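You operate a simulated robot arm through the tools that you are given. There is no shell and no other tool.

The job below is to be done with a simulated robot arm. You get a single attempt, and the scene is never put back.

## Task
Clean the yellow car's tyres on the cleaning block.
Fine: crank on fresh tape first, roll the car along it till the grey film is gone, then set it back where it stood.

Only the result counts: the job must be done as asked and must still hold three seconds after the hand-in. Knocking over, shifting, dropping, spilling or breaking anything else fails it.

## Robot
A 7-joint arm with a two-finger parallel gripper, fixed in place. Base frame: the origin is on the floor under the middle of its stand, x ahead of it, y to its left, z up; the work surface is at about z = 0.84. Lengths are in m, angles in degrees, forces in N, time in s.
With the tool pointing down near the work surface it reaches from about 0.3 to 0.72 m from the base axis. Its first joint turns from -166.0 to 166.0 degrees. Payload 3.43 kg.
Tool frame: the origin (TCP) lies between the finger pads and is the grasp point; the fingertips stand 0.034 m ahead of it; z points along the fingers, y is the line along which they close. Largest opening 0.128 m; finger width 0.024, thickness 0.012; the body of the gripper, 0.048 by 0.13 m, starts 0.096 m behind the TCP.
Orientation is that of the tool frame in the base frame, as a unit quaternion [x, y, z, w]. With the fingers straight down and closing along the base's y, the tool's x points along the base's -x, its y along +y and its z along -z.

## Interface
- The arm moves only by the tool move_arm. Its argument "steps" is a list of rows, each an object of numbers (a shift or turn left out is 0, a gripper value left out holds the last): "tx", "ty", "tz": the shift along the tool's x, y, z in units of 30 mm (1.0 is 30 mm); "wx", "wy", "wz": the turn, a rotation vector about the tool's x, y, z in units of 5 degrees (1.0 is 5 degrees); "fingers": the gripper command, from -1 (fully open) to 1 (shut), values between in proportion. In form: [{"tx": .., "ty": .., "tz": .., "wx": .., "wy": .., "wz": .., "fingers": ..}, ...]. A call has 1 to 20 rows; each row shifts and turns the commanded pose from where the row before left it, along the tool's axes as they then stand. A call with a number of a shift or a turn outside -1 to 1 is refused whole. Rows are played at 5 a second. More than 0.05 m and 8.6 degrees between two rows, or a gripper value outside its range, and nothing of the call is played. Where a pose cannot be reached the arm comes as near as it can. A force on the tool above 40 N (or 10 N above the force at the start of the call, whichever is more), or a blocked arm, ends the call early, and 0.2 s more pass. Each finger travels about 0.108 m/s and halts on what it meets, pressing with about 21 N; the grip force reading is that of the motor and also rises with nothing between the fingers. The clock runs only during rows and for 0.2 s after the last one: add rows that do not move to give the fingers time. The reply holds the time, the measured pose of the TCP, the force on the tool along the base axes, the opening and the grip force, in the units named above and with some noise, with the torque about the TCP (base axes, N m) and any sound that the robot's microphone picked up, and new pictures: "views" is both (left out), scene, wrist or none.
- Cameras (640 x 400 px; columns grow to the right, rows downward): "scene" is fixed at [0.4026, 0.5, 1.5648]; the picture's right is [-0.93, -0.37, 0.00], its down [-0.28, 0.69, -0.67] and it looks along [0.25, -0.62, -0.74] (base axes); focal length 321 px, centre (320, 200). "wrist" rides on the gripper at [0.076, -0.011, -0.16] in the tool frame; the picture's right is [0.15, 0.99, 0.00], its down [-0.88, 0.13, -0.46] and it looks along [-0.45, 0.07, 0.89] (tool axes); focal length 234 px, centre (320, 200).
- raise_lower(by): slides the trunk up (or, below 0, down) by that many m; the arm rides with it, the base frame stays. It gives what a move gives, with no picture.
- pixel_to_xyz(camera, pixels): for up to 12 pixels [column, row] of the newest picture of that camera ("zoom" is the newest enlarged one), the place [x, y, z] in the base frame of the surface seen there, good to about 0.003 m. No time passes.
- close_up(camera, box): a new picture of the part [left, top, right, bottom] of that camera's present view, enlarged. No time passes.
- finish_job(): hands the job in; it is judged then, once.

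Unless the task says otherwise, let go and move clear before handing in.

The tools are called after "Emit:" by a JSON object that holds its "method" and its "body". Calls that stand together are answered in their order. move_arm: Moves the arm, as the interface text tells. Its arguments: {"type":"object","properties":{"steps":{"type":"array","items":{"type":"object","properties":{"tx":{"type":"number"},"ty":{"type":"number"},"tz":{"type":"number"},"wx":{"type":"number"},"wy":{"type":"number"},"wz":{"type":"number"},"fingers":{"type":"number"}}}},"views":{"type":"string","enum":["both","scene","wrist","none"]}},"required":["steps"]} The other tools are called the same way: raise_lower (by) moves the trunk up or down; pixel_to_xyz (camera, pixels) gives the place of the surface under pixels of a picture; close_up (camera, box) takes an enlarged picture of a part of a camera's view; finish_job () hands the job in.

At the start:

```text
clock: 0.0
eef_pos: [0.5517, -0.1074, 1.1243]
tool_rot: [0.0, 1.0, 0.0, 0.001]
force: [0.0, -0.5, -0.2]
ft_torque: [0.0, -0.01, 0.01]
width: 0.1284
gripper_force: 0.1
trunk travel left (down, up): [-0.225, 0.099]
```

scene: 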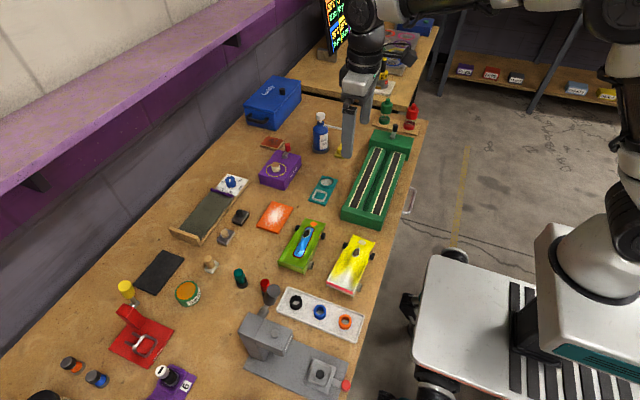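
wrist: 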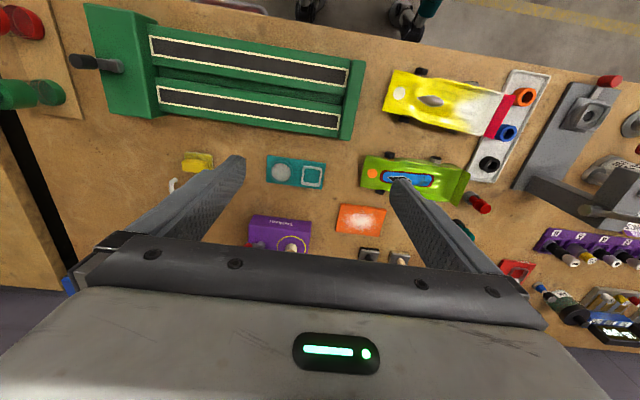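

The scene shows a yellow car near pixel (352,263), a green two-strip block at (377,185) and a wooden tray with a blue knob at (213,210). I'll take close-ups to identify the cleaning block and its crank.

Emit:
{"method": "close_up", "body": {"camera": "scene", "box": [320, 110, 440, 240]}}

Emit:
{"method": "close_up", "body": {"camera": "scene", "box": [160, 160, 260, 250]}}

Emit:
{"method": "close_up", "body": {"camera": "scene", "box": [270, 200, 390, 310]}}

Emit:
{"method": "close_up", "body": {"camera": "wrist", "box": [60, 0, 380, 200]}}

Emit:
{"method": "close_up", "body": {"camera": "wrist", "box": [340, 40, 560, 220]}}

```text
3.08 times, centred on (380, 175) of scene
```

zoom: 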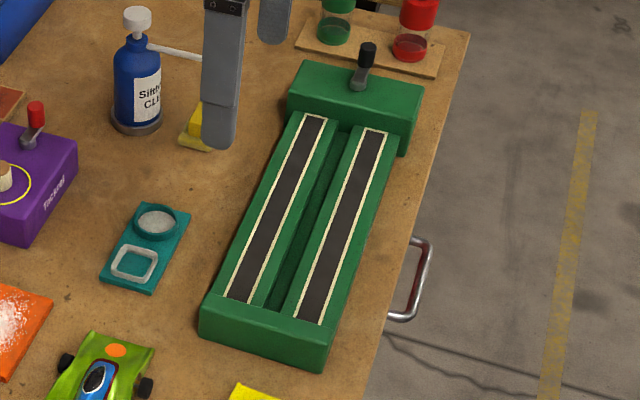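

```text
4.44 times, centred on (210, 205) of scene
```

zoom: 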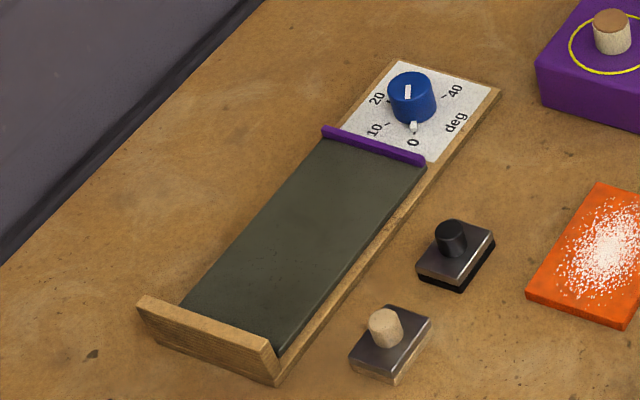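

```text
3.64 times, centred on (330, 255) of scene
```

zoom: 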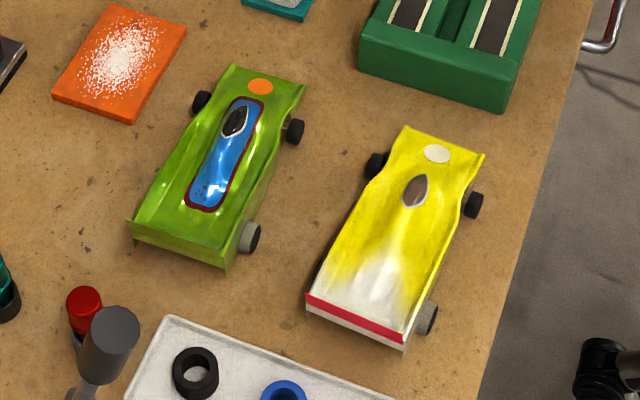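

```text
2.00 times, centred on (220, 100) of wrist
```

zoom: 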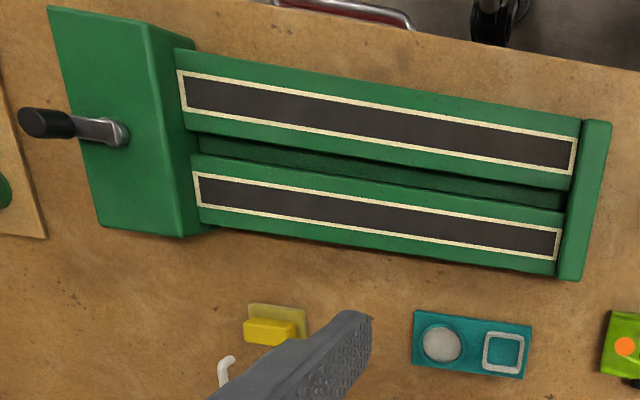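

```text
2.22 times, centred on (450, 130) of wrist
```

zoom: 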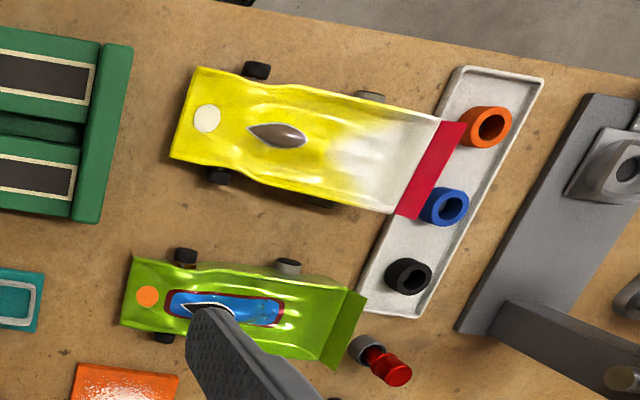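

The green block at (377,185) with two dark tape strips and a crank on its far housing looks like the cleaning block. I'll measure the car, strips and crank.

Emit:
{"method": "close_up", "body": {"camera": "scene", "box": [365, 115, 429, 155]}}

Emit:
{"method": "pixel_to_xyz", "body": {"camera": "scene", "pixels": [[394, 128], [395, 137], [380, 133], [411, 140], [376, 138], [406, 158], [380, 149], [398, 154], [350, 208], [368, 214], [344, 215], [376, 227]]}}

Emit:
{"method": "pixel_to_xyz", "body": {"camera": "wrist", "pixels": [[70, 61], [85, 62], [118, 66], [90, 5], [150, 12], [152, 42], [160, 93], [345, 75], [338, 121], [250, 60], [250, 105], [245, 85]]}}

Emit:
{"method": "pixel_to_xyz", "body": {"camera": "wrist", "pixels": [[421, 72], [404, 120], [472, 78], [452, 129], [392, 72], [385, 112], [498, 95], [485, 132], [431, 101], [411, 99], [445, 90], [470, 105]]}}

```text
10.00 times, centred on (397, 135) of scene
```

zoom: 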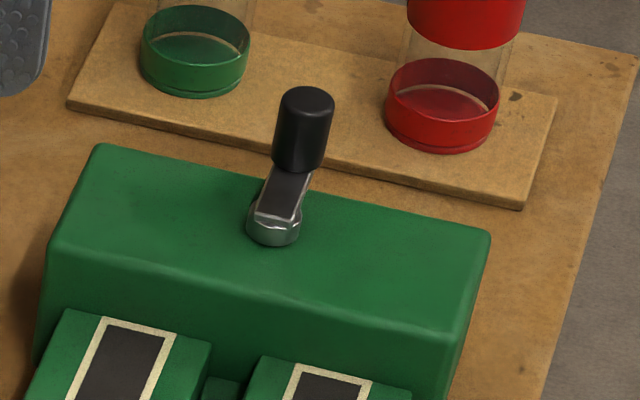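

```text
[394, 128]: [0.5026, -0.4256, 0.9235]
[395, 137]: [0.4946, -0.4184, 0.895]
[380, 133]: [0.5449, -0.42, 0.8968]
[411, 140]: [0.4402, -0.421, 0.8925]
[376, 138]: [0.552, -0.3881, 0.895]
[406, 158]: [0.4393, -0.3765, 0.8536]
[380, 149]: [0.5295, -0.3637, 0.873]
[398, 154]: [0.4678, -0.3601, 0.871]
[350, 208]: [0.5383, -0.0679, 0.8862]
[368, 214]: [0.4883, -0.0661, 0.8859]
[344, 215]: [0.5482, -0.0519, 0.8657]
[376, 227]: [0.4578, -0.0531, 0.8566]
```

```text
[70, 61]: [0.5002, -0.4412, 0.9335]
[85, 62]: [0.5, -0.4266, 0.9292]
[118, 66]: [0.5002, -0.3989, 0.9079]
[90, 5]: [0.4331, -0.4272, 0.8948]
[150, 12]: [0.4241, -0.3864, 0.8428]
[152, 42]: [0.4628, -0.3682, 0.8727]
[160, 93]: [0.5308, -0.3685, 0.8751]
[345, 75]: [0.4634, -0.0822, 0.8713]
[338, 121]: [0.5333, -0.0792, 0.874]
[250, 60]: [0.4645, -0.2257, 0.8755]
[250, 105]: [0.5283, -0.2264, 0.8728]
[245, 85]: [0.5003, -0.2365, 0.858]
```

```text
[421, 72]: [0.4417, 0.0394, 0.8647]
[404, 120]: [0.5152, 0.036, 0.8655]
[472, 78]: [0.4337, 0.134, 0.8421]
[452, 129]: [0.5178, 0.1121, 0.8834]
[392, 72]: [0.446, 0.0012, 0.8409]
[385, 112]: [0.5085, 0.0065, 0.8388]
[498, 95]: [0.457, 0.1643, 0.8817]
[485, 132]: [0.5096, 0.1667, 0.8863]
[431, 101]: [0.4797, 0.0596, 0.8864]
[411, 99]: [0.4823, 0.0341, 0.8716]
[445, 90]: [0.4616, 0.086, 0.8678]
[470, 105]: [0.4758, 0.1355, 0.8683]
```

The crank stands on the housing with a vertical black handle, about (0.50,-0.43,0.93), pivot about (0.50,-0.40). I'll measure the handle, pivot and neighbouring jars and bottle more finely.

Emit:
{"method": "pixel_to_xyz", "body": {"camera": "zoom", "pixels": [[307, 97], [300, 130], [297, 160], [285, 195], [273, 225], [273, 240], [320, 120], [282, 120], [470, 10], [440, 130], [195, 80], [520, 200]]}}

Emit:
{"method": "close_up", "body": {"camera": "wrist", "box": [0, 0, 160, 120]}}

Emit:
{"method": "close_up", "body": {"camera": "scene", "box": [300, 80, 440, 170]}}

```text
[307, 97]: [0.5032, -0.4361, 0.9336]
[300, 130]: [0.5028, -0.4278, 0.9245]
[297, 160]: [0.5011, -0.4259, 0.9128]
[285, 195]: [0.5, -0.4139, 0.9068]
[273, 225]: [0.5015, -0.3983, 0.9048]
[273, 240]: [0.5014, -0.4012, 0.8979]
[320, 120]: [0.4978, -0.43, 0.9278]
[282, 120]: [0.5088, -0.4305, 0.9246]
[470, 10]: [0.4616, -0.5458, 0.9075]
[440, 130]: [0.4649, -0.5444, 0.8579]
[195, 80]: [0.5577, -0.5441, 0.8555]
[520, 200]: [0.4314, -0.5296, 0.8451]
```

```text
3.33 times, centred on (80, 60) of wrist
```

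zoom: 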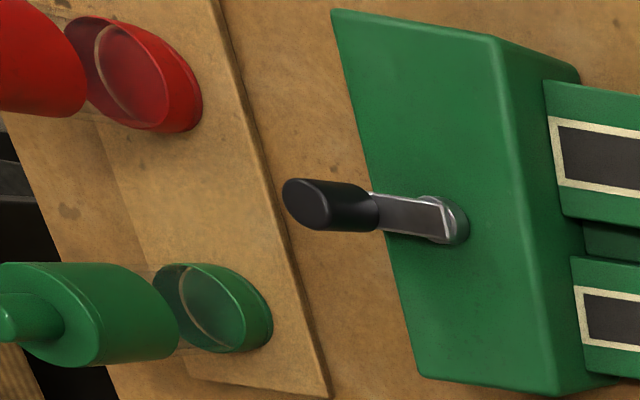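

```text
4.44 times, centred on (370, 125) of scene
```

zoom: 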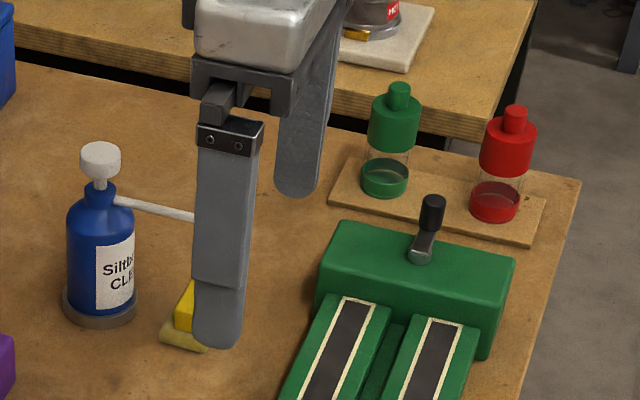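

The handle is about 0.018 m across at (0.502,-0.436), z 0.912–0.935, and the crank pivots about (0.501,-0.398). First I'll turn the tool 90° at safe height so the fingers close along x, and check the neighbours' heights.

Emit:
{"method": "pixel_to_xyz", "body": {"camera": "zoom", "pixels": [[100, 160], [100, 210], [190, 213], [400, 90], [395, 120], [515, 112], [510, 140], [100, 310], [190, 300], [350, 180], [540, 240], [180, 340]]}}

Emit:
{"method": "move_arm", "body": {"steps": [{"wz": 1, "fingers": 0.2}, {"wz": 1}, {"wz": 1}, {"wz": 1}, {"wz": 1}, {"wz": 1}, {"wz": 1}, {"wz": 1}, {"wz": 1}, {"wz": 1}, {"wz": 1}, {"wz": 1}, {"wz": 1}, {"wz": 1}, {"wz": 1}, {"wz": 1}, {"wz": 1}, {"wz": 1}]}}

```text
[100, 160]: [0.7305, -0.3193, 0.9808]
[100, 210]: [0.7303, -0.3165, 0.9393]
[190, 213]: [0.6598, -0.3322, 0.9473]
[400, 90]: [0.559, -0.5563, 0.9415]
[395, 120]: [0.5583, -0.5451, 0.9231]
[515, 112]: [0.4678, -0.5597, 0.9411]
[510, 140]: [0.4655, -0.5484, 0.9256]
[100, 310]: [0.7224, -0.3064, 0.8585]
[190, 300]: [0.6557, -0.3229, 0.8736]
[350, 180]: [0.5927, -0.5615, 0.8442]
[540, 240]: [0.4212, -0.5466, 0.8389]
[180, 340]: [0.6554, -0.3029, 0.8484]
```

```text
clock: 3.8
eef_pos: [0.5503, -0.1071, 1.1255]
tool_rot: [0.707, 0.707, 0.0, 0.0]
force: [0.1, 0.9, -0.7]
ft_torque: [0.02, -0.01, 0.0]
width: 0.0512
gripper_force: 0.0
trunk travel left (down, up): [-0.225, 0.099]
```

scene: 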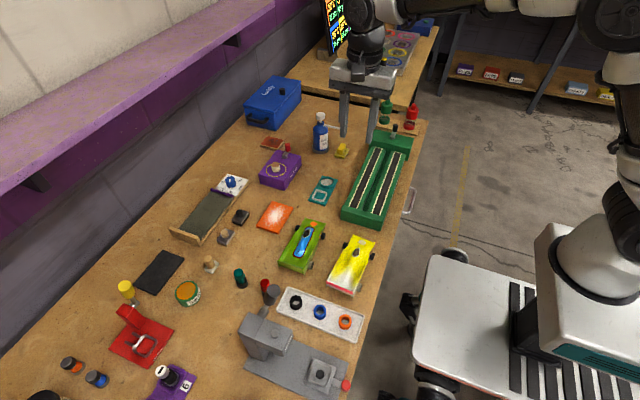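
wrist: 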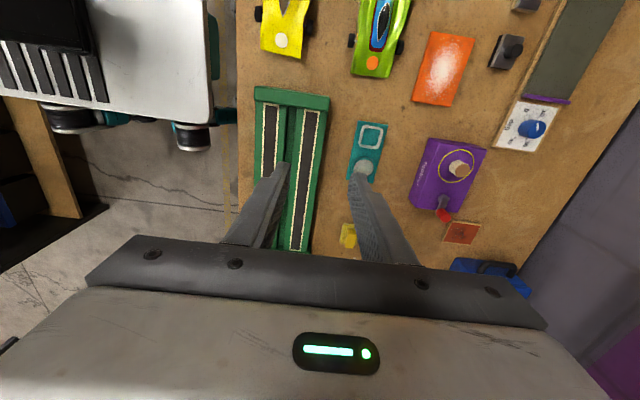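

The tool now closes along base x (tool x → +y, tool y → +x), opening 0.051. I'll move above the crank handle at z≈1.03.

Emit:
{"method": "move_arm", "body": {"steps": [{"tx": -0.996, "ty": -0.148, "tz": 0.29}, {"tx": -0.996, "ty": -0.148, "tz": 0.29}, {"tx": -0.996, "ty": -0.148, "tz": 0.29}, {"tx": -0.996, "ty": -0.148, "tz": 0.29}, {"tx": -0.996, "ty": -0.148, "tz": 0.29}, {"tx": -0.996, "ty": -0.148, "tz": 0.29}, {"tx": -0.996, "ty": -0.148, "tz": 0.29}, {"tx": -0.996, "ty": -0.148, "tz": 0.29}, {"tx": -0.996, "ty": -0.148, "tz": 0.29}, {"tx": -0.996, "ty": -0.148, "tz": 0.29}, {"tx": -0.996, "ty": -0.148, "tz": 0.29}, {}]}}

```text
clock: 6.4
eef_pos: [0.5013, -0.4377, 1.0314]
tool_rot: [0.707, 0.707, 0.0, 0.001]
force: [0.3, 0.3, 0.0]
ft_torque: [0.02, -0.01, 0.03]
width: 0.0511
gripper_force: 0.0
trunk travel left (down, up): [-0.225, 0.099]
```

scene: 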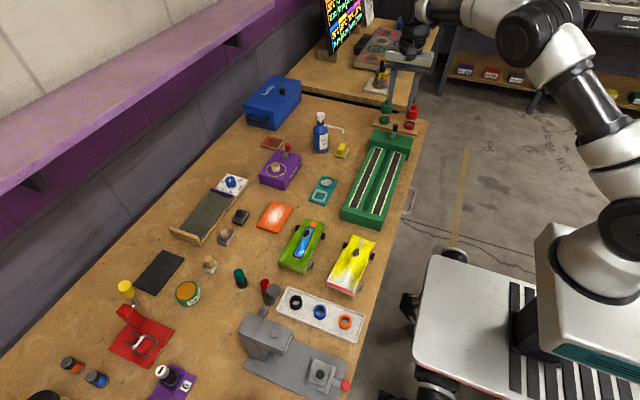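
wrist: 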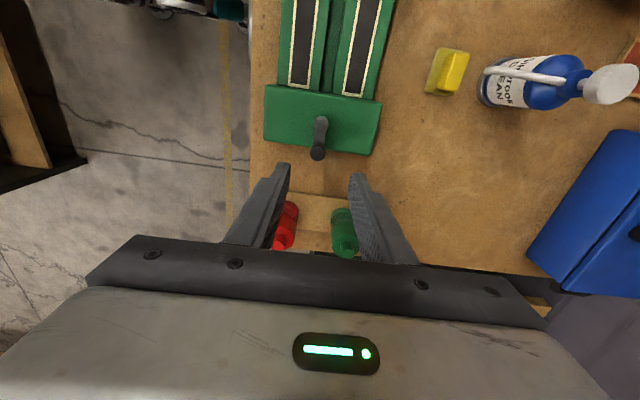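

Emit:
{"method": "close_up", "body": {"camera": "wrist", "box": [250, 60, 410, 180]}}

Emit:
{"method": "pixel_to_xyz", "body": {"camera": "wrist", "pixels": [[317, 153], [317, 145], [320, 135], [321, 122], [321, 117], [312, 153], [323, 153], [266, 87], [382, 100], [264, 140], [370, 154]]}}

```text
3.33 times, centred on (330, 120) of wrist
```

zoom: 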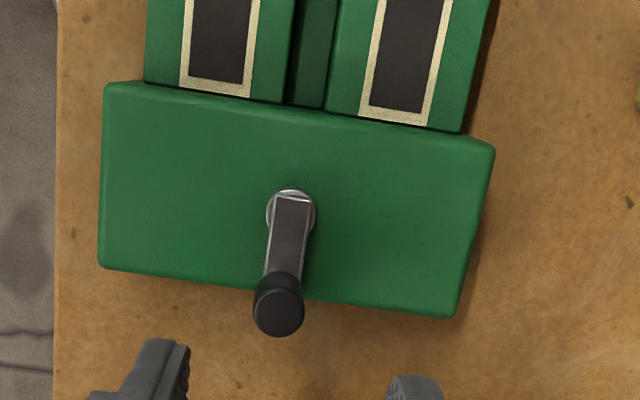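

```text
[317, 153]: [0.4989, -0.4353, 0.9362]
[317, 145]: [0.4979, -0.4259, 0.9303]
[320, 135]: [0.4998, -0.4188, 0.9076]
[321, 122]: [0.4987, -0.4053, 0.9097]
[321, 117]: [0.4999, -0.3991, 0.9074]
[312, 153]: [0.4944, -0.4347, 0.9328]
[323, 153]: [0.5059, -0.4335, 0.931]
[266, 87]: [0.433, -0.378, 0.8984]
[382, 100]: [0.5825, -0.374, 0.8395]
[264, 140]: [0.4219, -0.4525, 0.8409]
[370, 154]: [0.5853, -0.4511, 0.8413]
```

The handle top is at (317,153) → about (0.500,-0.434,0.936), pivot (0.500,-0.399), so radius 0.035. I'll lower so the fingertips stay just above the crank arm and close on the handle.

Emit:
{"method": "move_arm", "body": {"steps": [{"tx": 0.12, "ty": -0.04, "tz": 0.7}, {"tz": 0.7}, {"tz": 0.7}, {"tz": 0.71}, {}, {"fingers": 0.5}, {"fingers": 0.7}, {"fingers": 1}, {"fingers": 1}, {"fingers": 1}]}}

Emit:
{"method": "close_up", "body": {"camera": "wrist", "box": [220, 60, 420, 220]}}

```text
clock: 8.6
eef_pos: [0.4999, -0.434, 0.9472]
tool_rot: [0.707, 0.707, 0.0, -0.001]
force: [-12.4, 1.1, -2.7]
ft_torque: [0.24, -0.08, 0.0]
width: 0.0173
gripper_force: 45.3
trunk travel left (down, up): [-0.225, 0.099]
```

scene: 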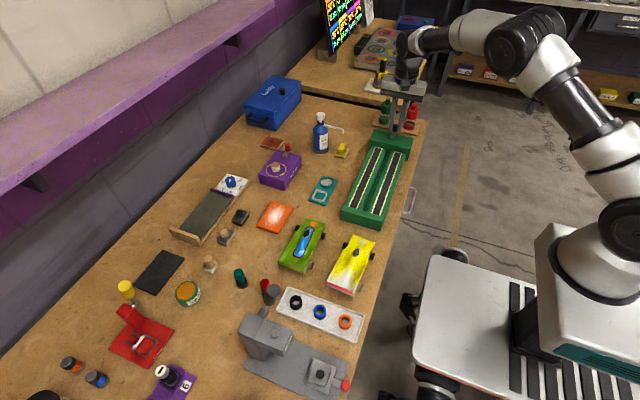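
wrist: 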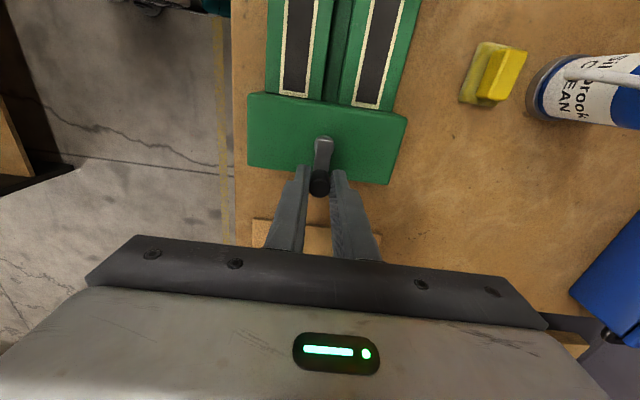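

```text
2.50 times, centred on (320, 140) of wrist
```

zoom: 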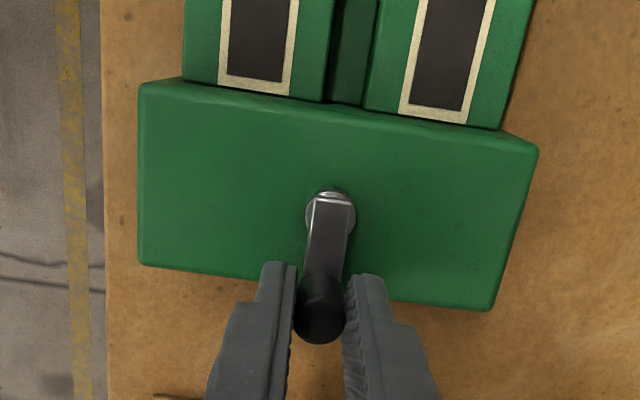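

The fingers hold the handle (width 0.0173), with a −12 N x-reaction from the crank. I'll try a small clockwise arc (about 20°) and watch the force and sounds.

Emit:
{"method": "move_arm", "body": {"steps": [{"ty": -0.102, "tx": 0.005}, {"ty": -0.101, "tx": 0.013}, {"ty": -0.099, "tx": 0.022}, {"ty": -0.097, "tx": 0.031}, {}], "views": "wrist"}}

Emit:
{"method": "close_up", "body": {"camera": "wrist", "box": [220, 60, 420, 220]}}

```text
clock: 9.8
eef_pos: [0.4915, -0.4301, 0.9464]
tool_rot: [0.706, 0.708, 0.0, 0.003]
force: [15.1, -5.1, 9.5]
ft_torque: [-0.2, -0.15, -0.38]
width: 0.0171
gripper_force: 44.6
trunk travel left (down, up): [-0.225, 0.099]
```

wrist: 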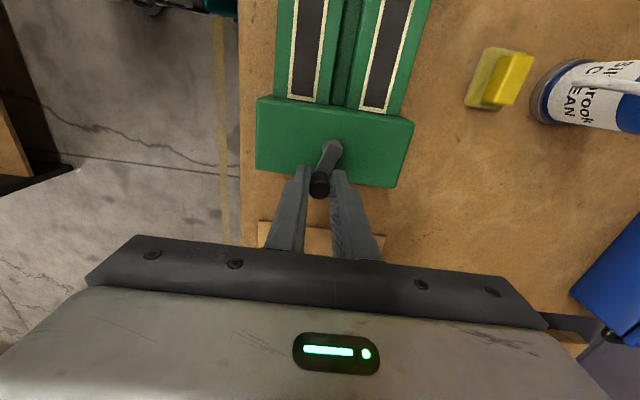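

```text
2.50 times, centred on (320, 140) of wrist
```

zoom: 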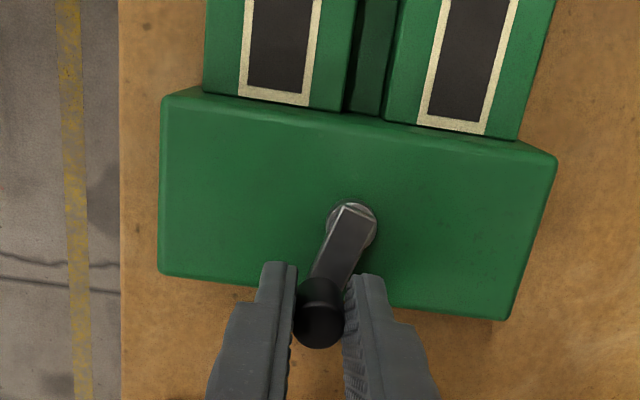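

The crank turned about 14° clockwise with the tool (the arm now tilts left at (330,155)), lagging a little under 15 N, mostly grip twist. I'll turn the tool along with the crank to shed the twist and continue clockwise.

Emit:
{"method": "move_arm", "body": {"steps": [{"wz": 1}, {"wz": 1}, {"wz": 1}, {"wz": 1, "tx": 0.013, "ty": -0.101}, {"wz": 1, "tx": 0.013, "ty": -0.101}, {"wz": 1, "tx": 0.013, "ty": -0.101}, {"wz": 1, "tx": 0.013, "ty": -0.101}, {"wz": 1, "tx": 0.013, "ty": -0.101}, {"wz": 1, "tx": 0.013, "ty": -0.101}, {"wz": 1, "tx": 0.013, "ty": -0.101}, {"wz": 1, "tx": 0.013, "ty": -0.101}]}}

Emit:
{"method": "close_up", "body": {"camera": "wrist", "box": [220, 60, 420, 220]}}

```text
clock: 12.2
eef_pos: [0.4778, -0.4146, 0.9466]
tool_rot: [0.953, 0.302, 0.004, 0.003]
force: [30.6, 4.7, 18.3]
ft_torque: [0.11, -0.11, -0.08]
width: 0.017
gripper_force: 44.6
trunk travel left (down, up): [-0.225, 0.099]
```

scene: 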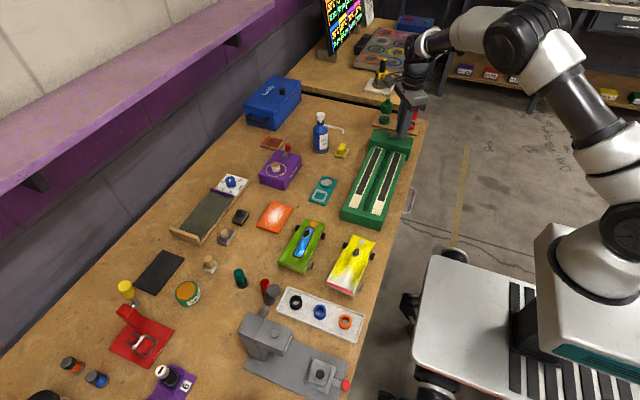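
wrist: 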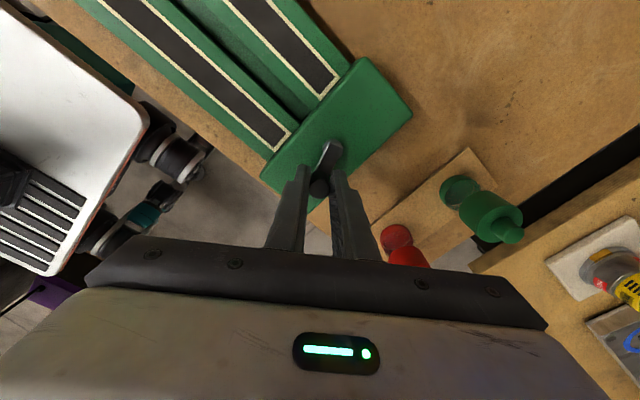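

```text
2.50 times, centred on (320, 140) of wrist
```

zoom: 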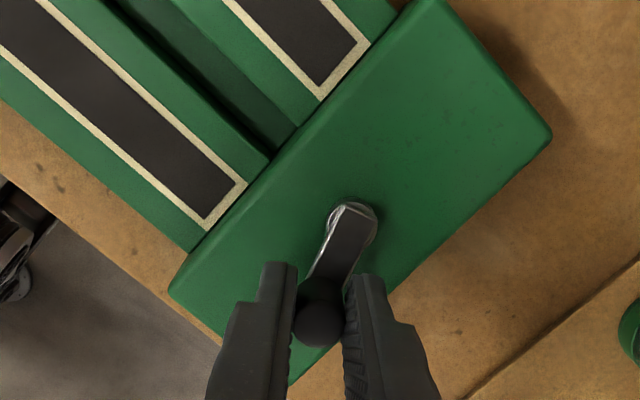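

The scene now shows cream-coloured fresh tape on the near half of both strips, so clockwise is right. Force has risen to 30 N, so I'll measure where the handle and pivot really are before continuing.

Emit:
{"method": "pixel_to_xyz", "body": {"camera": "zoom", "pixels": [[352, 210], [345, 240], [330, 270], [318, 295], [318, 325], [310, 325], [330, 325]]}}

Emit:
{"method": "close_up", "body": {"camera": "scene", "box": [330, 80, 440, 230]}}

```text
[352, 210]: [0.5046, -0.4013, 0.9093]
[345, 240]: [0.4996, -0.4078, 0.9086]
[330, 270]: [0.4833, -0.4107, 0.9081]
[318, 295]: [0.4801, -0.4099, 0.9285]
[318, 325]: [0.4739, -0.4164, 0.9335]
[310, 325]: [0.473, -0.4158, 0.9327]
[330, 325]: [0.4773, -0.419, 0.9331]
```

```text
2.67 times, centred on (385, 155) of scene
```

zoom: 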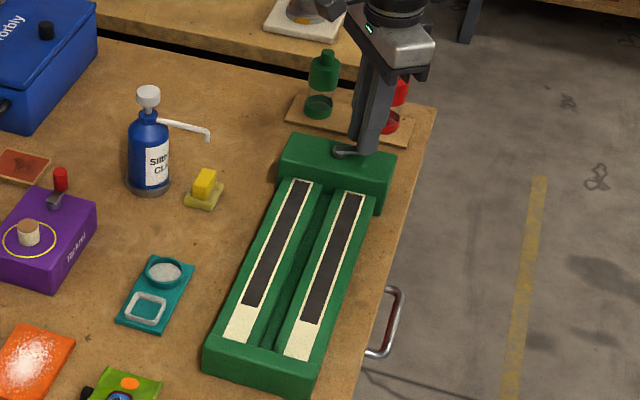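

The handle is now about (0.4745,-0.4165), around 60° turned, and the 30 N is mostly radial (my arc is slightly too far toward −x). I'll ease the tool back toward the pivot by a few mm and check the force.

Emit:
{"method": "move_arm", "body": {"steps": [{}, {}], "views": "none"}}

```text
clock: 12.8
eef_pos: [0.4752, -0.4136, 0.9466]
tool_rot: [0.954, 0.3, 0.003, 0.002]
force: [31.8, 4.1, 17.2]
ft_torque: [0.17, -0.44, -0.06]
width: 0.0168
gripper_force: 45.3
trunk travel left (down, up): [-0.225, 0.099]
```

The command persists across calls (force still 32 N). I'll back the command off 4 mm toward +x and 1.5 mm up to relax it.

Emit:
{"method": "move_arm", "body": {"steps": [{"tx": 0.109, "ty": 0.077, "tz": -0.05}, {}, {}], "views": "none"}}

```text
clock: 13.6
eef_pos: [0.4769, -0.4142, 0.9463]
tool_rot: [0.954, 0.301, 0.001, 0.0]
force: [17.8, 5.6, 15.5]
ft_torque: [0.75, -1.02, 0.0]
width: 0.0167
gripper_force: 44.5
trunk travel left (down, up): [-0.225, 0.099]
```

The x force fell to 18 N but a vertical force of 15 N and tilting torque remain. I'll look closely to see whether anything else is touching.

Emit:
{"method": "move_arm", "body": {"steps": [{"tz": -0.05}, {}]}}

Emit:
{"method": "close_up", "body": {"camera": "scene", "box": [370, 60, 440, 170]}}

Emit:
{"method": "close_up", "body": {"camera": "wrist", "box": [240, 100, 440, 270]}}

```text
clock: 14.2
eef_pos: [0.4766, -0.4156, 0.9466]
tool_rot: [0.954, 0.301, 0.002, 0.0]
force: [17.9, 3.3, 5.7]
ft_torque: [0.38, -1.09, -0.04]
width: 0.0169
gripper_force: 45.0
trunk travel left (down, up): [-0.225, 0.099]
```

scene: 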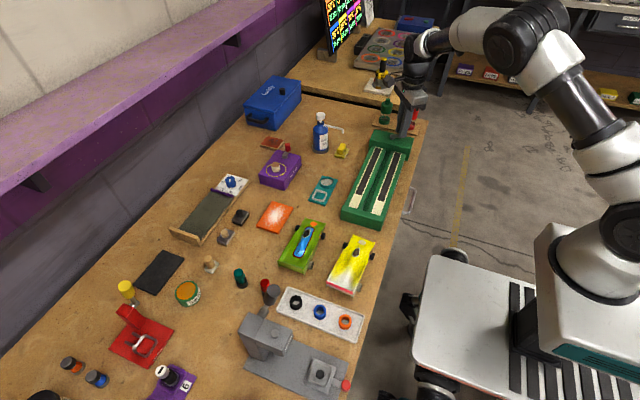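
wrist: 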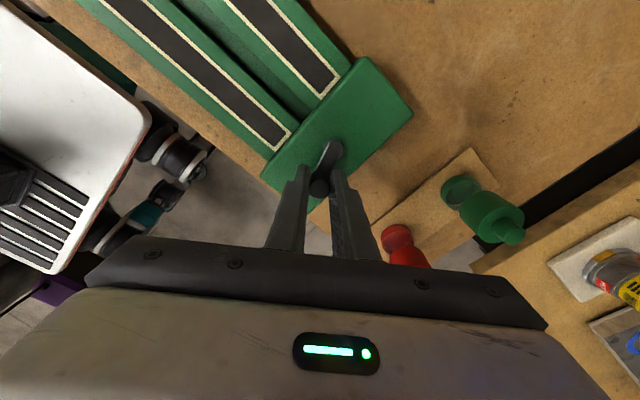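

```text
3.64 times, centred on (405, 115) of scene
```

zoom: 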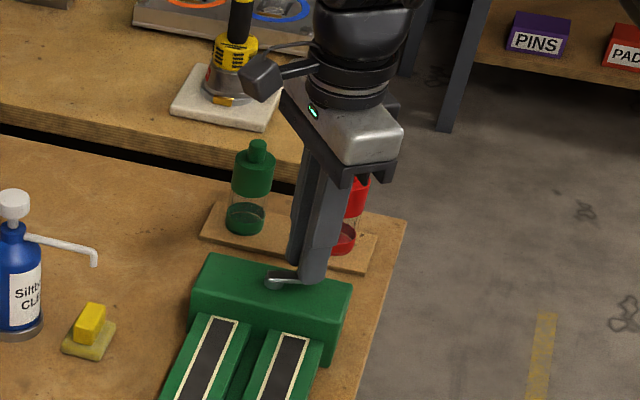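

```text
2.35 times, centred on (340, 185) of wrist
```

zoom: 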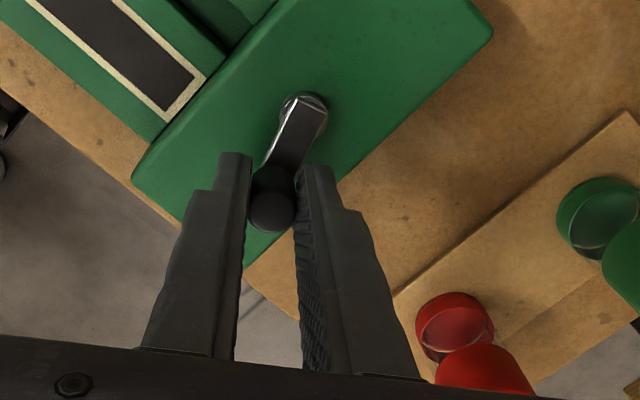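

Vertical load dropped to 6 N; only the handle is touched. I'll measure pivot, handle and the old-tape edge again to refine the arc.

Emit:
{"method": "pixel_to_xyz", "body": {"camera": "zoom", "pixels": [[316, 100], [305, 112], [296, 130], [288, 150], [272, 212], [260, 212], [285, 212], [272, 225], [272, 200]]}}

Emit:
{"method": "pixel_to_xyz", "body": {"camera": "scene", "pixels": [[392, 138], [393, 139], [357, 194], [378, 200], [350, 207], [371, 213]]}}

Emit:
{"method": "close_up", "body": {"camera": "scene", "box": [380, 115, 420, 150]}}

```text
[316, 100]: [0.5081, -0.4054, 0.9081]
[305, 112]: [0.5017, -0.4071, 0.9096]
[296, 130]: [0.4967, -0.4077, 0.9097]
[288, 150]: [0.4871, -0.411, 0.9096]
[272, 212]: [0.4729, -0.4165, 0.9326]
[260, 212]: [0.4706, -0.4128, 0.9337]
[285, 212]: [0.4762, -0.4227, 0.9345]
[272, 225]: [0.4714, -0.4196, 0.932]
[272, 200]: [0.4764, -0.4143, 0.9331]
```

```text
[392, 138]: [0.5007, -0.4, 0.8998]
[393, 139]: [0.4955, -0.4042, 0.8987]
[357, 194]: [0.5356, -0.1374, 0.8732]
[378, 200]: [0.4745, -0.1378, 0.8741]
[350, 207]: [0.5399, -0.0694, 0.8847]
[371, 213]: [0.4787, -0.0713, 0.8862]
```

```text
11.43 times, centred on (400, 132) of scene
```

zoom: 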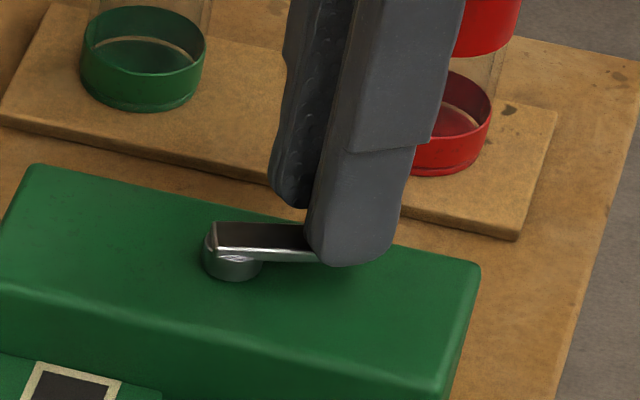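

The arm line suggests a turn of about 70° and possibly a shifted pivot, so I need to check whether the block itself moved. I'll take the same close-up as at the start and compare.

Emit:
{"method": "close_up", "body": {"camera": "scene", "box": [320, 110, 440, 240]}}

Emit:
{"method": "close_up", "body": {"camera": "scene", "box": [365, 115, 429, 155]}}

```text
3.08 times, centred on (380, 175) of scene
```

zoom: 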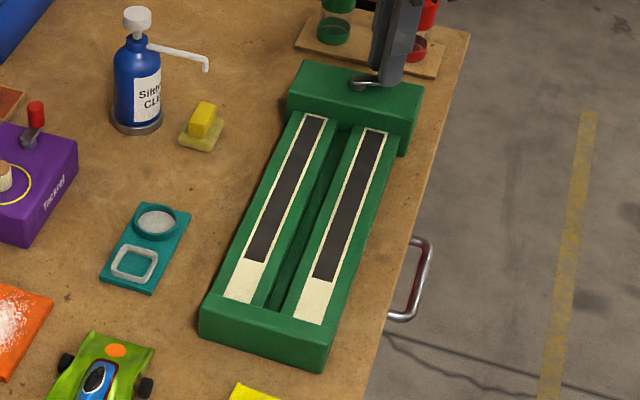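

```text
10.00 times, centred on (397, 135) of scene
```

zoom: 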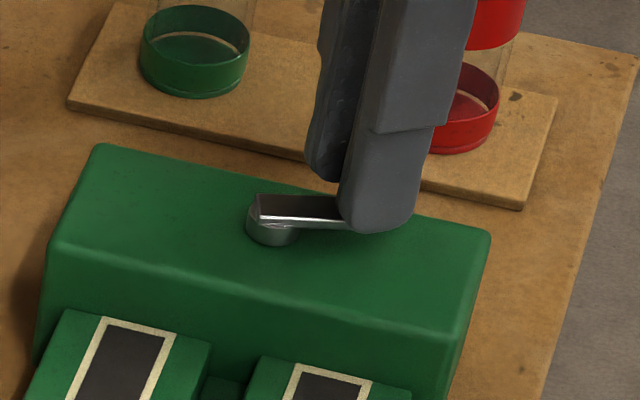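

The block outline is unchanged, so it hasn't moved; the handle just sits a few mm off along the pads. I'll ease 3 mm inward, then turn another 20° with the tool following, watching the rotation limit.

Emit:
{"method": "move_arm", "body": {"steps": [{"tx": 0.1}, {"wz": 1, "tx": 0.008, "ty": -0.092}, {"wz": 1, "tx": 0.008, "ty": -0.092}, {"wz": 1, "tx": 0.008, "ty": -0.092}, {"wz": 1, "tx": 0.008, "ty": -0.092}, {}], "views": "wrist"}}

Emit:
{"method": "close_up", "body": {"camera": "scene", "box": [330, 100, 430, 230]}}

```text
clock: 15.6
eef_pos: [0.4735, -0.4047, 0.9461]
tool_rot: [0.992, 0.13, 0.001, 0.002]
force: [23.0, -12.1, -4.4]
ft_torque: [-0.24, -0.3, -0.26]
width: 0.017
gripper_force: 45.7
trunk travel left (down, up): [-0.225, 0.099]
```

wrist: 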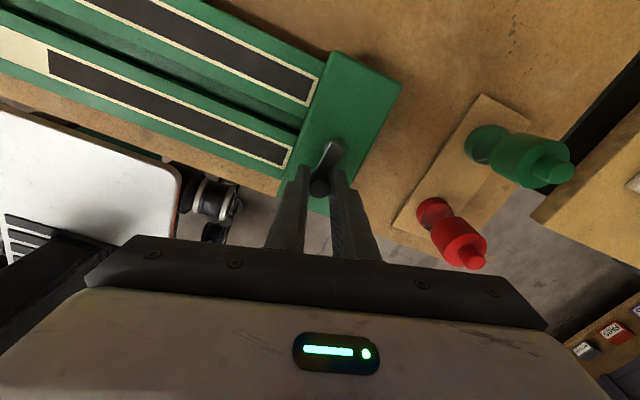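

```text
3.08 times, centred on (380, 165) of scene
```

zoom: 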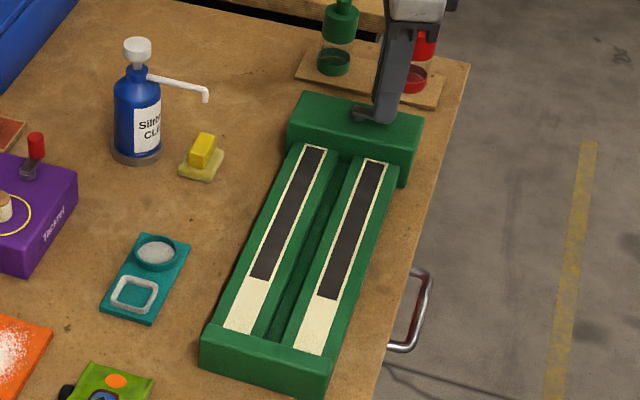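

Tape has advanced further and the tool still follows (now 75° turned). Radial pull of ~20 N remains, so I'll ease inward in small increments and see how the force responds.

Emit:
{"method": "move_arm", "body": {"steps": [{"tx": 0.07}, {}], "views": "none"}}

Emit:
{"method": "move_arm", "body": {"steps": [{"tx": 0.07}, {}], "views": "none"}}

```text
clock: 16.2
eef_pos: [0.474, -0.405, 0.9463]
tool_rot: [0.992, 0.13, 0.0, 0.001]
force: [12.5, -13.2, -5.8]
ft_torque: [-0.11, -1.15, -0.27]
width: 0.0172
gripper_force: 45.5
trunk travel left (down, up): [-0.225, 0.099]
```

```text
clock: 16.8
eef_pos: [0.4751, -0.4051, 0.9458]
tool_rot: [0.992, 0.13, -0.001, -0.001]
force: [-0.4, -15.0, -7.9]
ft_torque: [-0.43, -0.28, -0.38]
width: 0.0168
gripper_force: 44.5
trunk travel left (down, up): [-0.225, 0.099]
```

Radial force is now ~0 with 15 N tangential (crank friction). I'll continue clockwise with a corrected arc.

Emit:
{"method": "move_arm", "body": {"steps": [{"wz": 1, "tx": 0.017, "ty": -0.092}, {"wz": 1, "tx": 0.017, "ty": -0.092}, {"wz": 1, "tx": 0.017, "ty": -0.092}, {"wz": 1, "tx": 0.017, "ty": -0.092}, {"wz": 1, "tx": 0.017, "ty": -0.092}, {}], "views": "wrist"}}

```text
clock: 18.2
eef_pos: [0.4819, -0.3889, 0.9458]
tool_rot: [0.996, -0.087, 0.001, -0.001]
force: [10.5, -13.4, -15.6]
ft_torque: [-0.87, -0.3, -0.06]
width: 0.0171
gripper_force: 44.8
trunk travel left (down, up): [-0.225, 0.099]
```

wrist: 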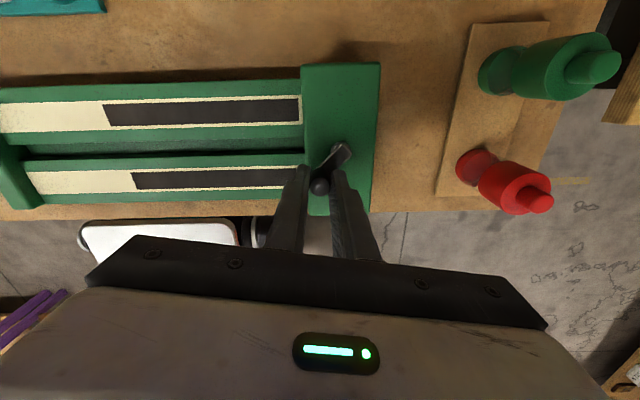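

The tool reads 100° turned with the tape about half replaced. I'll measure the handle and pivot from this view to correct the arc.

Emit:
{"method": "pixel_to_xyz", "body": {"camera": "wrist", "pixels": [[320, 187], [315, 187], [325, 187], [330, 168], [337, 158], [343, 150], [346, 146], [380, 62], [372, 215]]}}

Emit:
{"method": "close_up", "body": {"camera": "wrist", "box": [260, 100, 420, 230]}}

Emit:
{"method": "close_up", "body": {"camera": "scene", "box": [365, 115, 429, 155]}}

```text
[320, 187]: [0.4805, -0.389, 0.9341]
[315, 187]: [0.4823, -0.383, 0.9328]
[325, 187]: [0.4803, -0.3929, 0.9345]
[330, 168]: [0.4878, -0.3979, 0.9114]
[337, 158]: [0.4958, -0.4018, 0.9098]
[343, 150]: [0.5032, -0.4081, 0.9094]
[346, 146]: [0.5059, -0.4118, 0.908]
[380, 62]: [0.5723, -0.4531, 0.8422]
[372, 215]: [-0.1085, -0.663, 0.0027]
```

```text
3.08 times, centred on (340, 165) of wrist
```

zoom: 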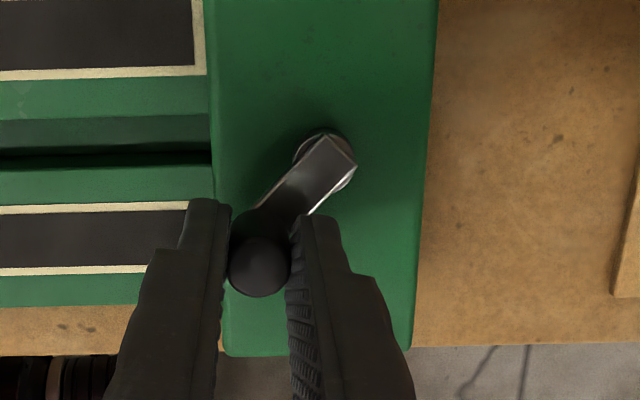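

```text
10.00 times, centred on (397, 135) of scene
```

zoom: 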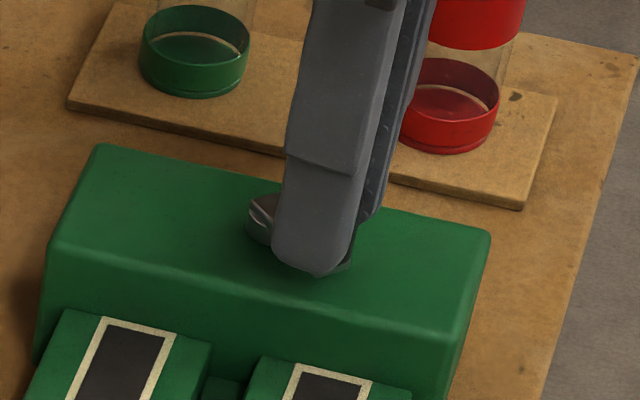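

The close-up shows the arm overhangs the pivot: refitting gives pivot (0.504,-0.405) and radius 0.0285, now ~126° turned. I'll correct the command accordingly and go on.

Emit:
{"method": "move_arm", "body": {"steps": [{"wz": 1, "tx": 0.148, "ty": -0.138, "tz": 0.08}, {"wz": 1}, {"wz": 1}, {"wz": 1, "tx": 0.026, "ty": -0.079}, {"wz": 1, "tx": 0.026, "ty": -0.079}, {"wz": 1, "tx": 0.026, "ty": -0.079}, {"wz": 1, "tx": 0.026, "ty": -0.079}, {}], "views": "both"}}

```text
clock: 20.0
eef_pos: [0.4923, -0.3818, 0.9467]
tool_rot: [0.924, -0.384, 0.002, 0.001]
force: [10.0, -22.1, 9.3]
ft_torque: [-0.01, -0.28, 0.06]
width: 0.0171
gripper_force: 45.1
trunk travel left (down, up): [-0.225, 0.099]
```

scene: 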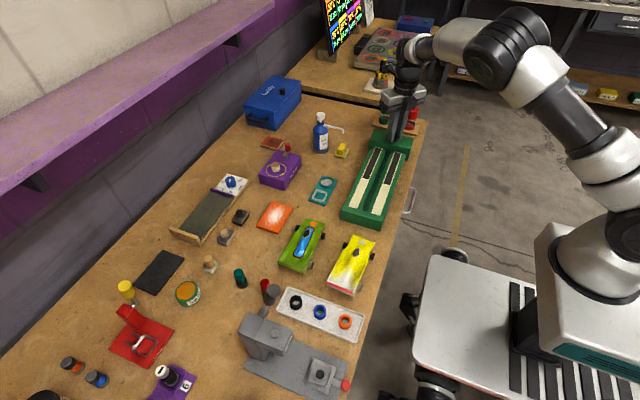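
wrist: 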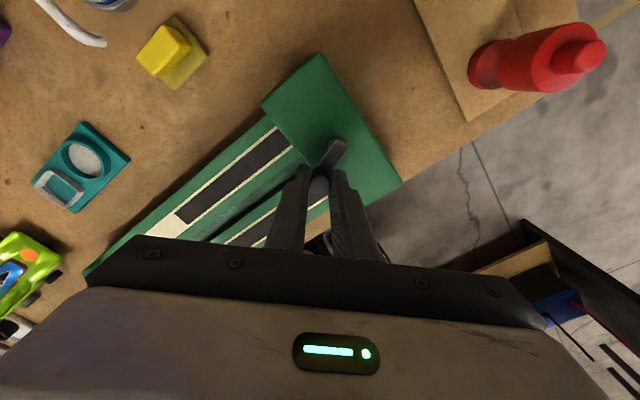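

Refit with all points gives pivot (0.5016,-0.4067), radius 0.027, now ~160° turned, and the fresh tape is past half. I'll correct and continue the arc.

Emit:
{"method": "move_arm", "body": {"steps": [{"wz": 1, "tx": 0.139, "ty": -0.116, "tz": -0.03}, {"wz": 1}, {"wz": 1}, {"wz": 1, "tx": 0.026, "ty": -0.0734}, {"wz": 1, "tx": 0.026, "ty": -0.0734}, {"wz": 1, "tx": 0.026, "ty": -0.0734}, {"wz": 1, "tx": 0.026, "ty": -0.0734}, {"wz": 1, "tx": 0.026, "ty": -0.0734}, {"wz": 1, "tx": 0.026, "ty": -0.0734}, {}], "views": "both"}}

```text
clock: 22.2
eef_pos: [0.4983, -0.3801, 0.9465]
tool_rot: [0.831, -0.556, 0.0, -0.002]
force: [-17.6, -5.6, 2.2]
ft_torque: [-0.02, 0.48, -0.52]
width: 0.0173
gripper_force: 44.9
out of reach, approached as far as the arm can: row 6, 7, 8, 9
trunk travel left (down, up): [-0.225, 0.099]
```

scene: 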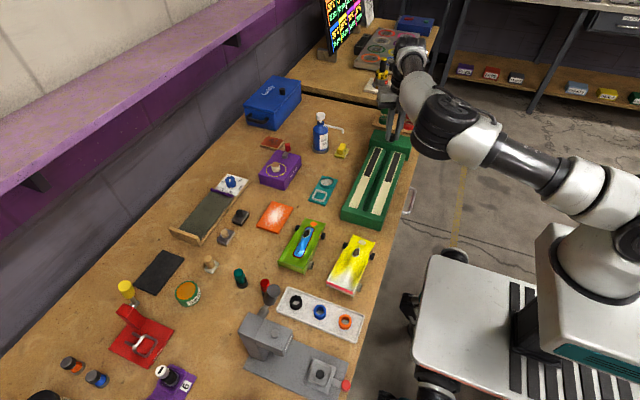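
wrist: 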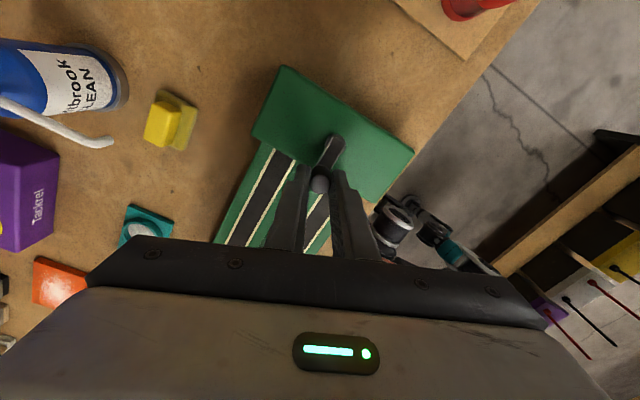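

Rows 6–9 hit the wrist's turning limit at ~157°, with the handle now near 173° of its circle. I'll open, lift clear, and turn the wrist back to get a fresh range.

Emit:
{"method": "move_arm", "body": {"steps": [{"fingers": 0.2}, {"fingers": 0.2}, {"fingers": 0.2}, {"tz": -0.6}, {"tz": -0.8}, {}], "views": "wrist"}}

Emit:
{"method": "close_up", "body": {"camera": "wrist", "box": [220, 60, 420, 220]}}

Emit:
{"method": "close_up", "body": {"camera": "scene", "box": [330, 100, 430, 230]}}

```text
clock: 23.6
eef_pos: [0.5015, -0.3774, 0.9884]
tool_rot: [0.832, -0.555, 0.0, -0.001]
force: [0.6, -0.1, -0.7]
ft_torque: [-0.03, 0.03, 0.03]
width: 0.0513
gripper_force: 0.1
trunk travel left (down, up): [-0.225, 0.099]
```

wrist: 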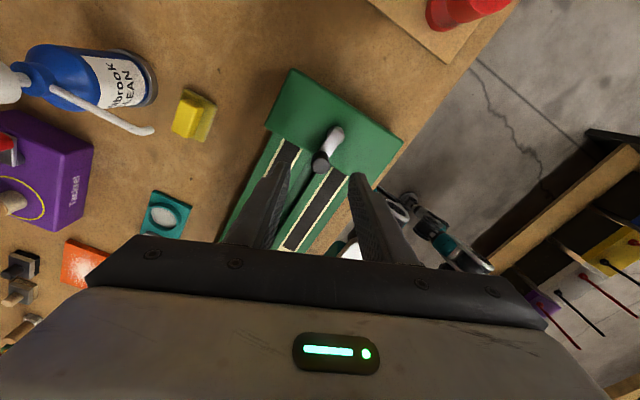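

```text
2.50 times, centred on (320, 140) of wrist
```

zoom: 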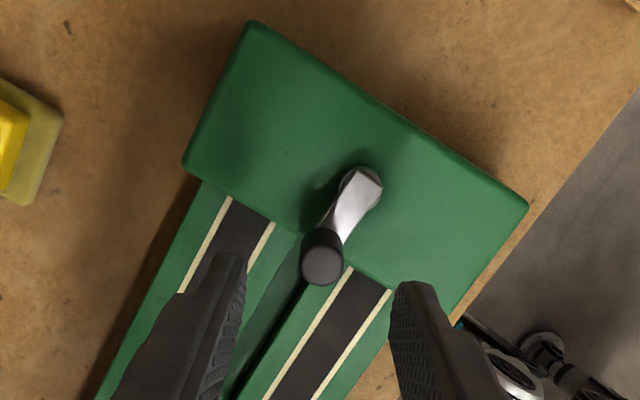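

```text
3.08 times, centred on (380, 165) of scene
```

zoom: 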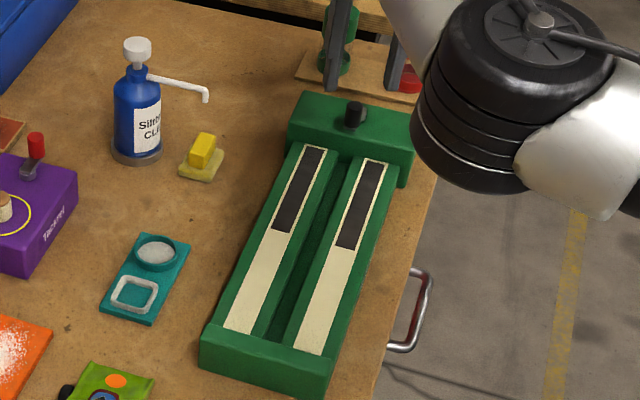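

Released cleanly; over half the tape is fresh. I'll locate the handle precisely and rotate the wrist back at this height.

Emit:
{"method": "pixel_to_xyz", "body": {"camera": "wrist", "pixels": [[320, 167], [316, 165], [325, 166], [321, 160], [334, 136], [336, 132], [328, 148]]}}

Emit:
{"method": "move_arm", "body": {"steps": [{"wz": -1}, {"wz": -1}, {"wz": -1}, {"wz": -1}, {"wz": -1}, {"wz": -1}, {"wz": -1}, {"wz": -1}, {"wz": -1}, {"wz": -1}, {"wz": -1}, {"wz": -1}, {"wz": -1}, {"wz": -1}, {"wz": -1}, {"wz": -1}, {"wz": -1}, {"wz": -1}, {"wz": -1}, {"wz": -1}], "views": "scene"}}

```text
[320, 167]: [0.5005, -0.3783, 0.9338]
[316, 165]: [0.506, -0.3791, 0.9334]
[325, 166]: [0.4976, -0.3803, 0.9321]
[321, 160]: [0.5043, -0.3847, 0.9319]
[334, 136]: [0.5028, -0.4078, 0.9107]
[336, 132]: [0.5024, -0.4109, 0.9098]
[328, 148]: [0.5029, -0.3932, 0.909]
```

```text
clock: 27.8
eef_pos: [0.5022, -0.3788, 0.9894]
tool_rot: [0.96, 0.281, 0.001, 0.001]
force: [-0.3, 0.6, -0.4]
ft_torque: [0.02, -0.01, -0.03]
width: 0.051
gripper_force: 0.0
trunk travel left (down, up): [-0.225, 0.099]
```

scene: 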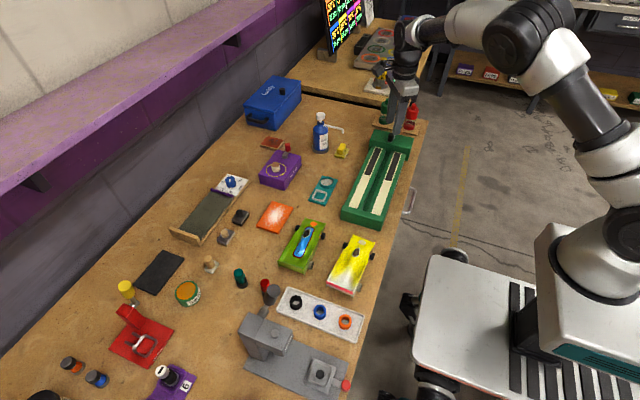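

Turned back 100° cleanly (tool at 57°). I'll turn back another 95°.

Emit:
{"method": "move_arm", "body": {"steps": [{"wz": -1}, {"wz": -1}, {"wz": -1}, {"wz": -1}, {"wz": -1}, {"wz": -1}, {"wz": -1}, {"wz": -1}, {"wz": -1}, {"wz": -1}, {"wz": -1}, {"wz": -1}, {"wz": -1}, {"wz": -1}, {"wz": -1}, {"wz": -1}, {"wz": -1}, {"wz": -1}, {"wz": -1}, {}], "views": "wrist"}}

Emit:
{"method": "close_up", "body": {"camera": "wrist", "box": [220, 60, 420, 220]}}

```text
clock: 32.0
eef_pos: [0.5019, -0.3793, 0.9872]
tool_rot: [0.442, 0.897, 0.0, 0.002]
force: [0.1, 0.4, -0.4]
ft_torque: [0.01, 0.02, 0.0]
width: 0.0512
gripper_force: 0.0
trunk travel left (down, up): [-0.225, 0.099]
```

wrist: 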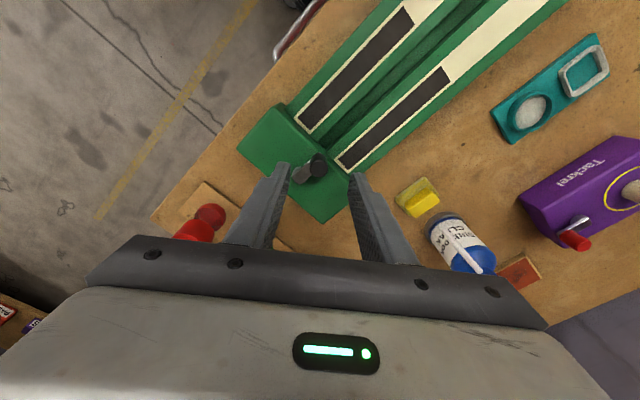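

```text
2.50 times, centred on (320, 140) of wrist
```

zoom: 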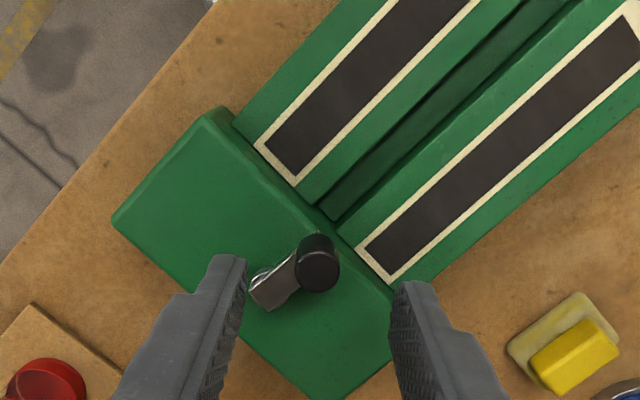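

The tool is at −37°, over the handle. I'll confirm its position and descend to grip again.

Emit:
{"method": "pixel_to_xyz", "body": {"camera": "zoom", "pixels": [[318, 272], [300, 268], [335, 268], [318, 288], [318, 255], [275, 285], [258, 298]]}}

```text
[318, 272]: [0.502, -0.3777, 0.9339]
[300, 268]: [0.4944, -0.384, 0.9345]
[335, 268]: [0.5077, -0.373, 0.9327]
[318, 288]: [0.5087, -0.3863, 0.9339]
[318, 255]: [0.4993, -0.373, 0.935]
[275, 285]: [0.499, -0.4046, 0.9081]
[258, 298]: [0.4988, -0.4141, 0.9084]
```

Handle centre ≈ (0.502,-0.379), matching the TCP. I'll descend and grip.

Emit:
{"method": "move_arm", "body": {"steps": [{"tz": 0.66}, {"tz": 0.66}, {}, {"fingers": 0.6}, {"fingers": 1}, {"fingers": 1}, {"fingers": 1}], "views": "none"}}

```text
clock: 33.6
eef_pos: [0.5022, -0.3793, 0.9484]
tool_rot: [0.442, 0.897, 0.0, 0.0]
force: [0.6, -1.2, -2.4]
ft_torque: [-0.33, -0.24, 0.0]
width: 0.0172
gripper_force: 44.9
trunk travel left (down, up): [-0.225, 0.099]
```

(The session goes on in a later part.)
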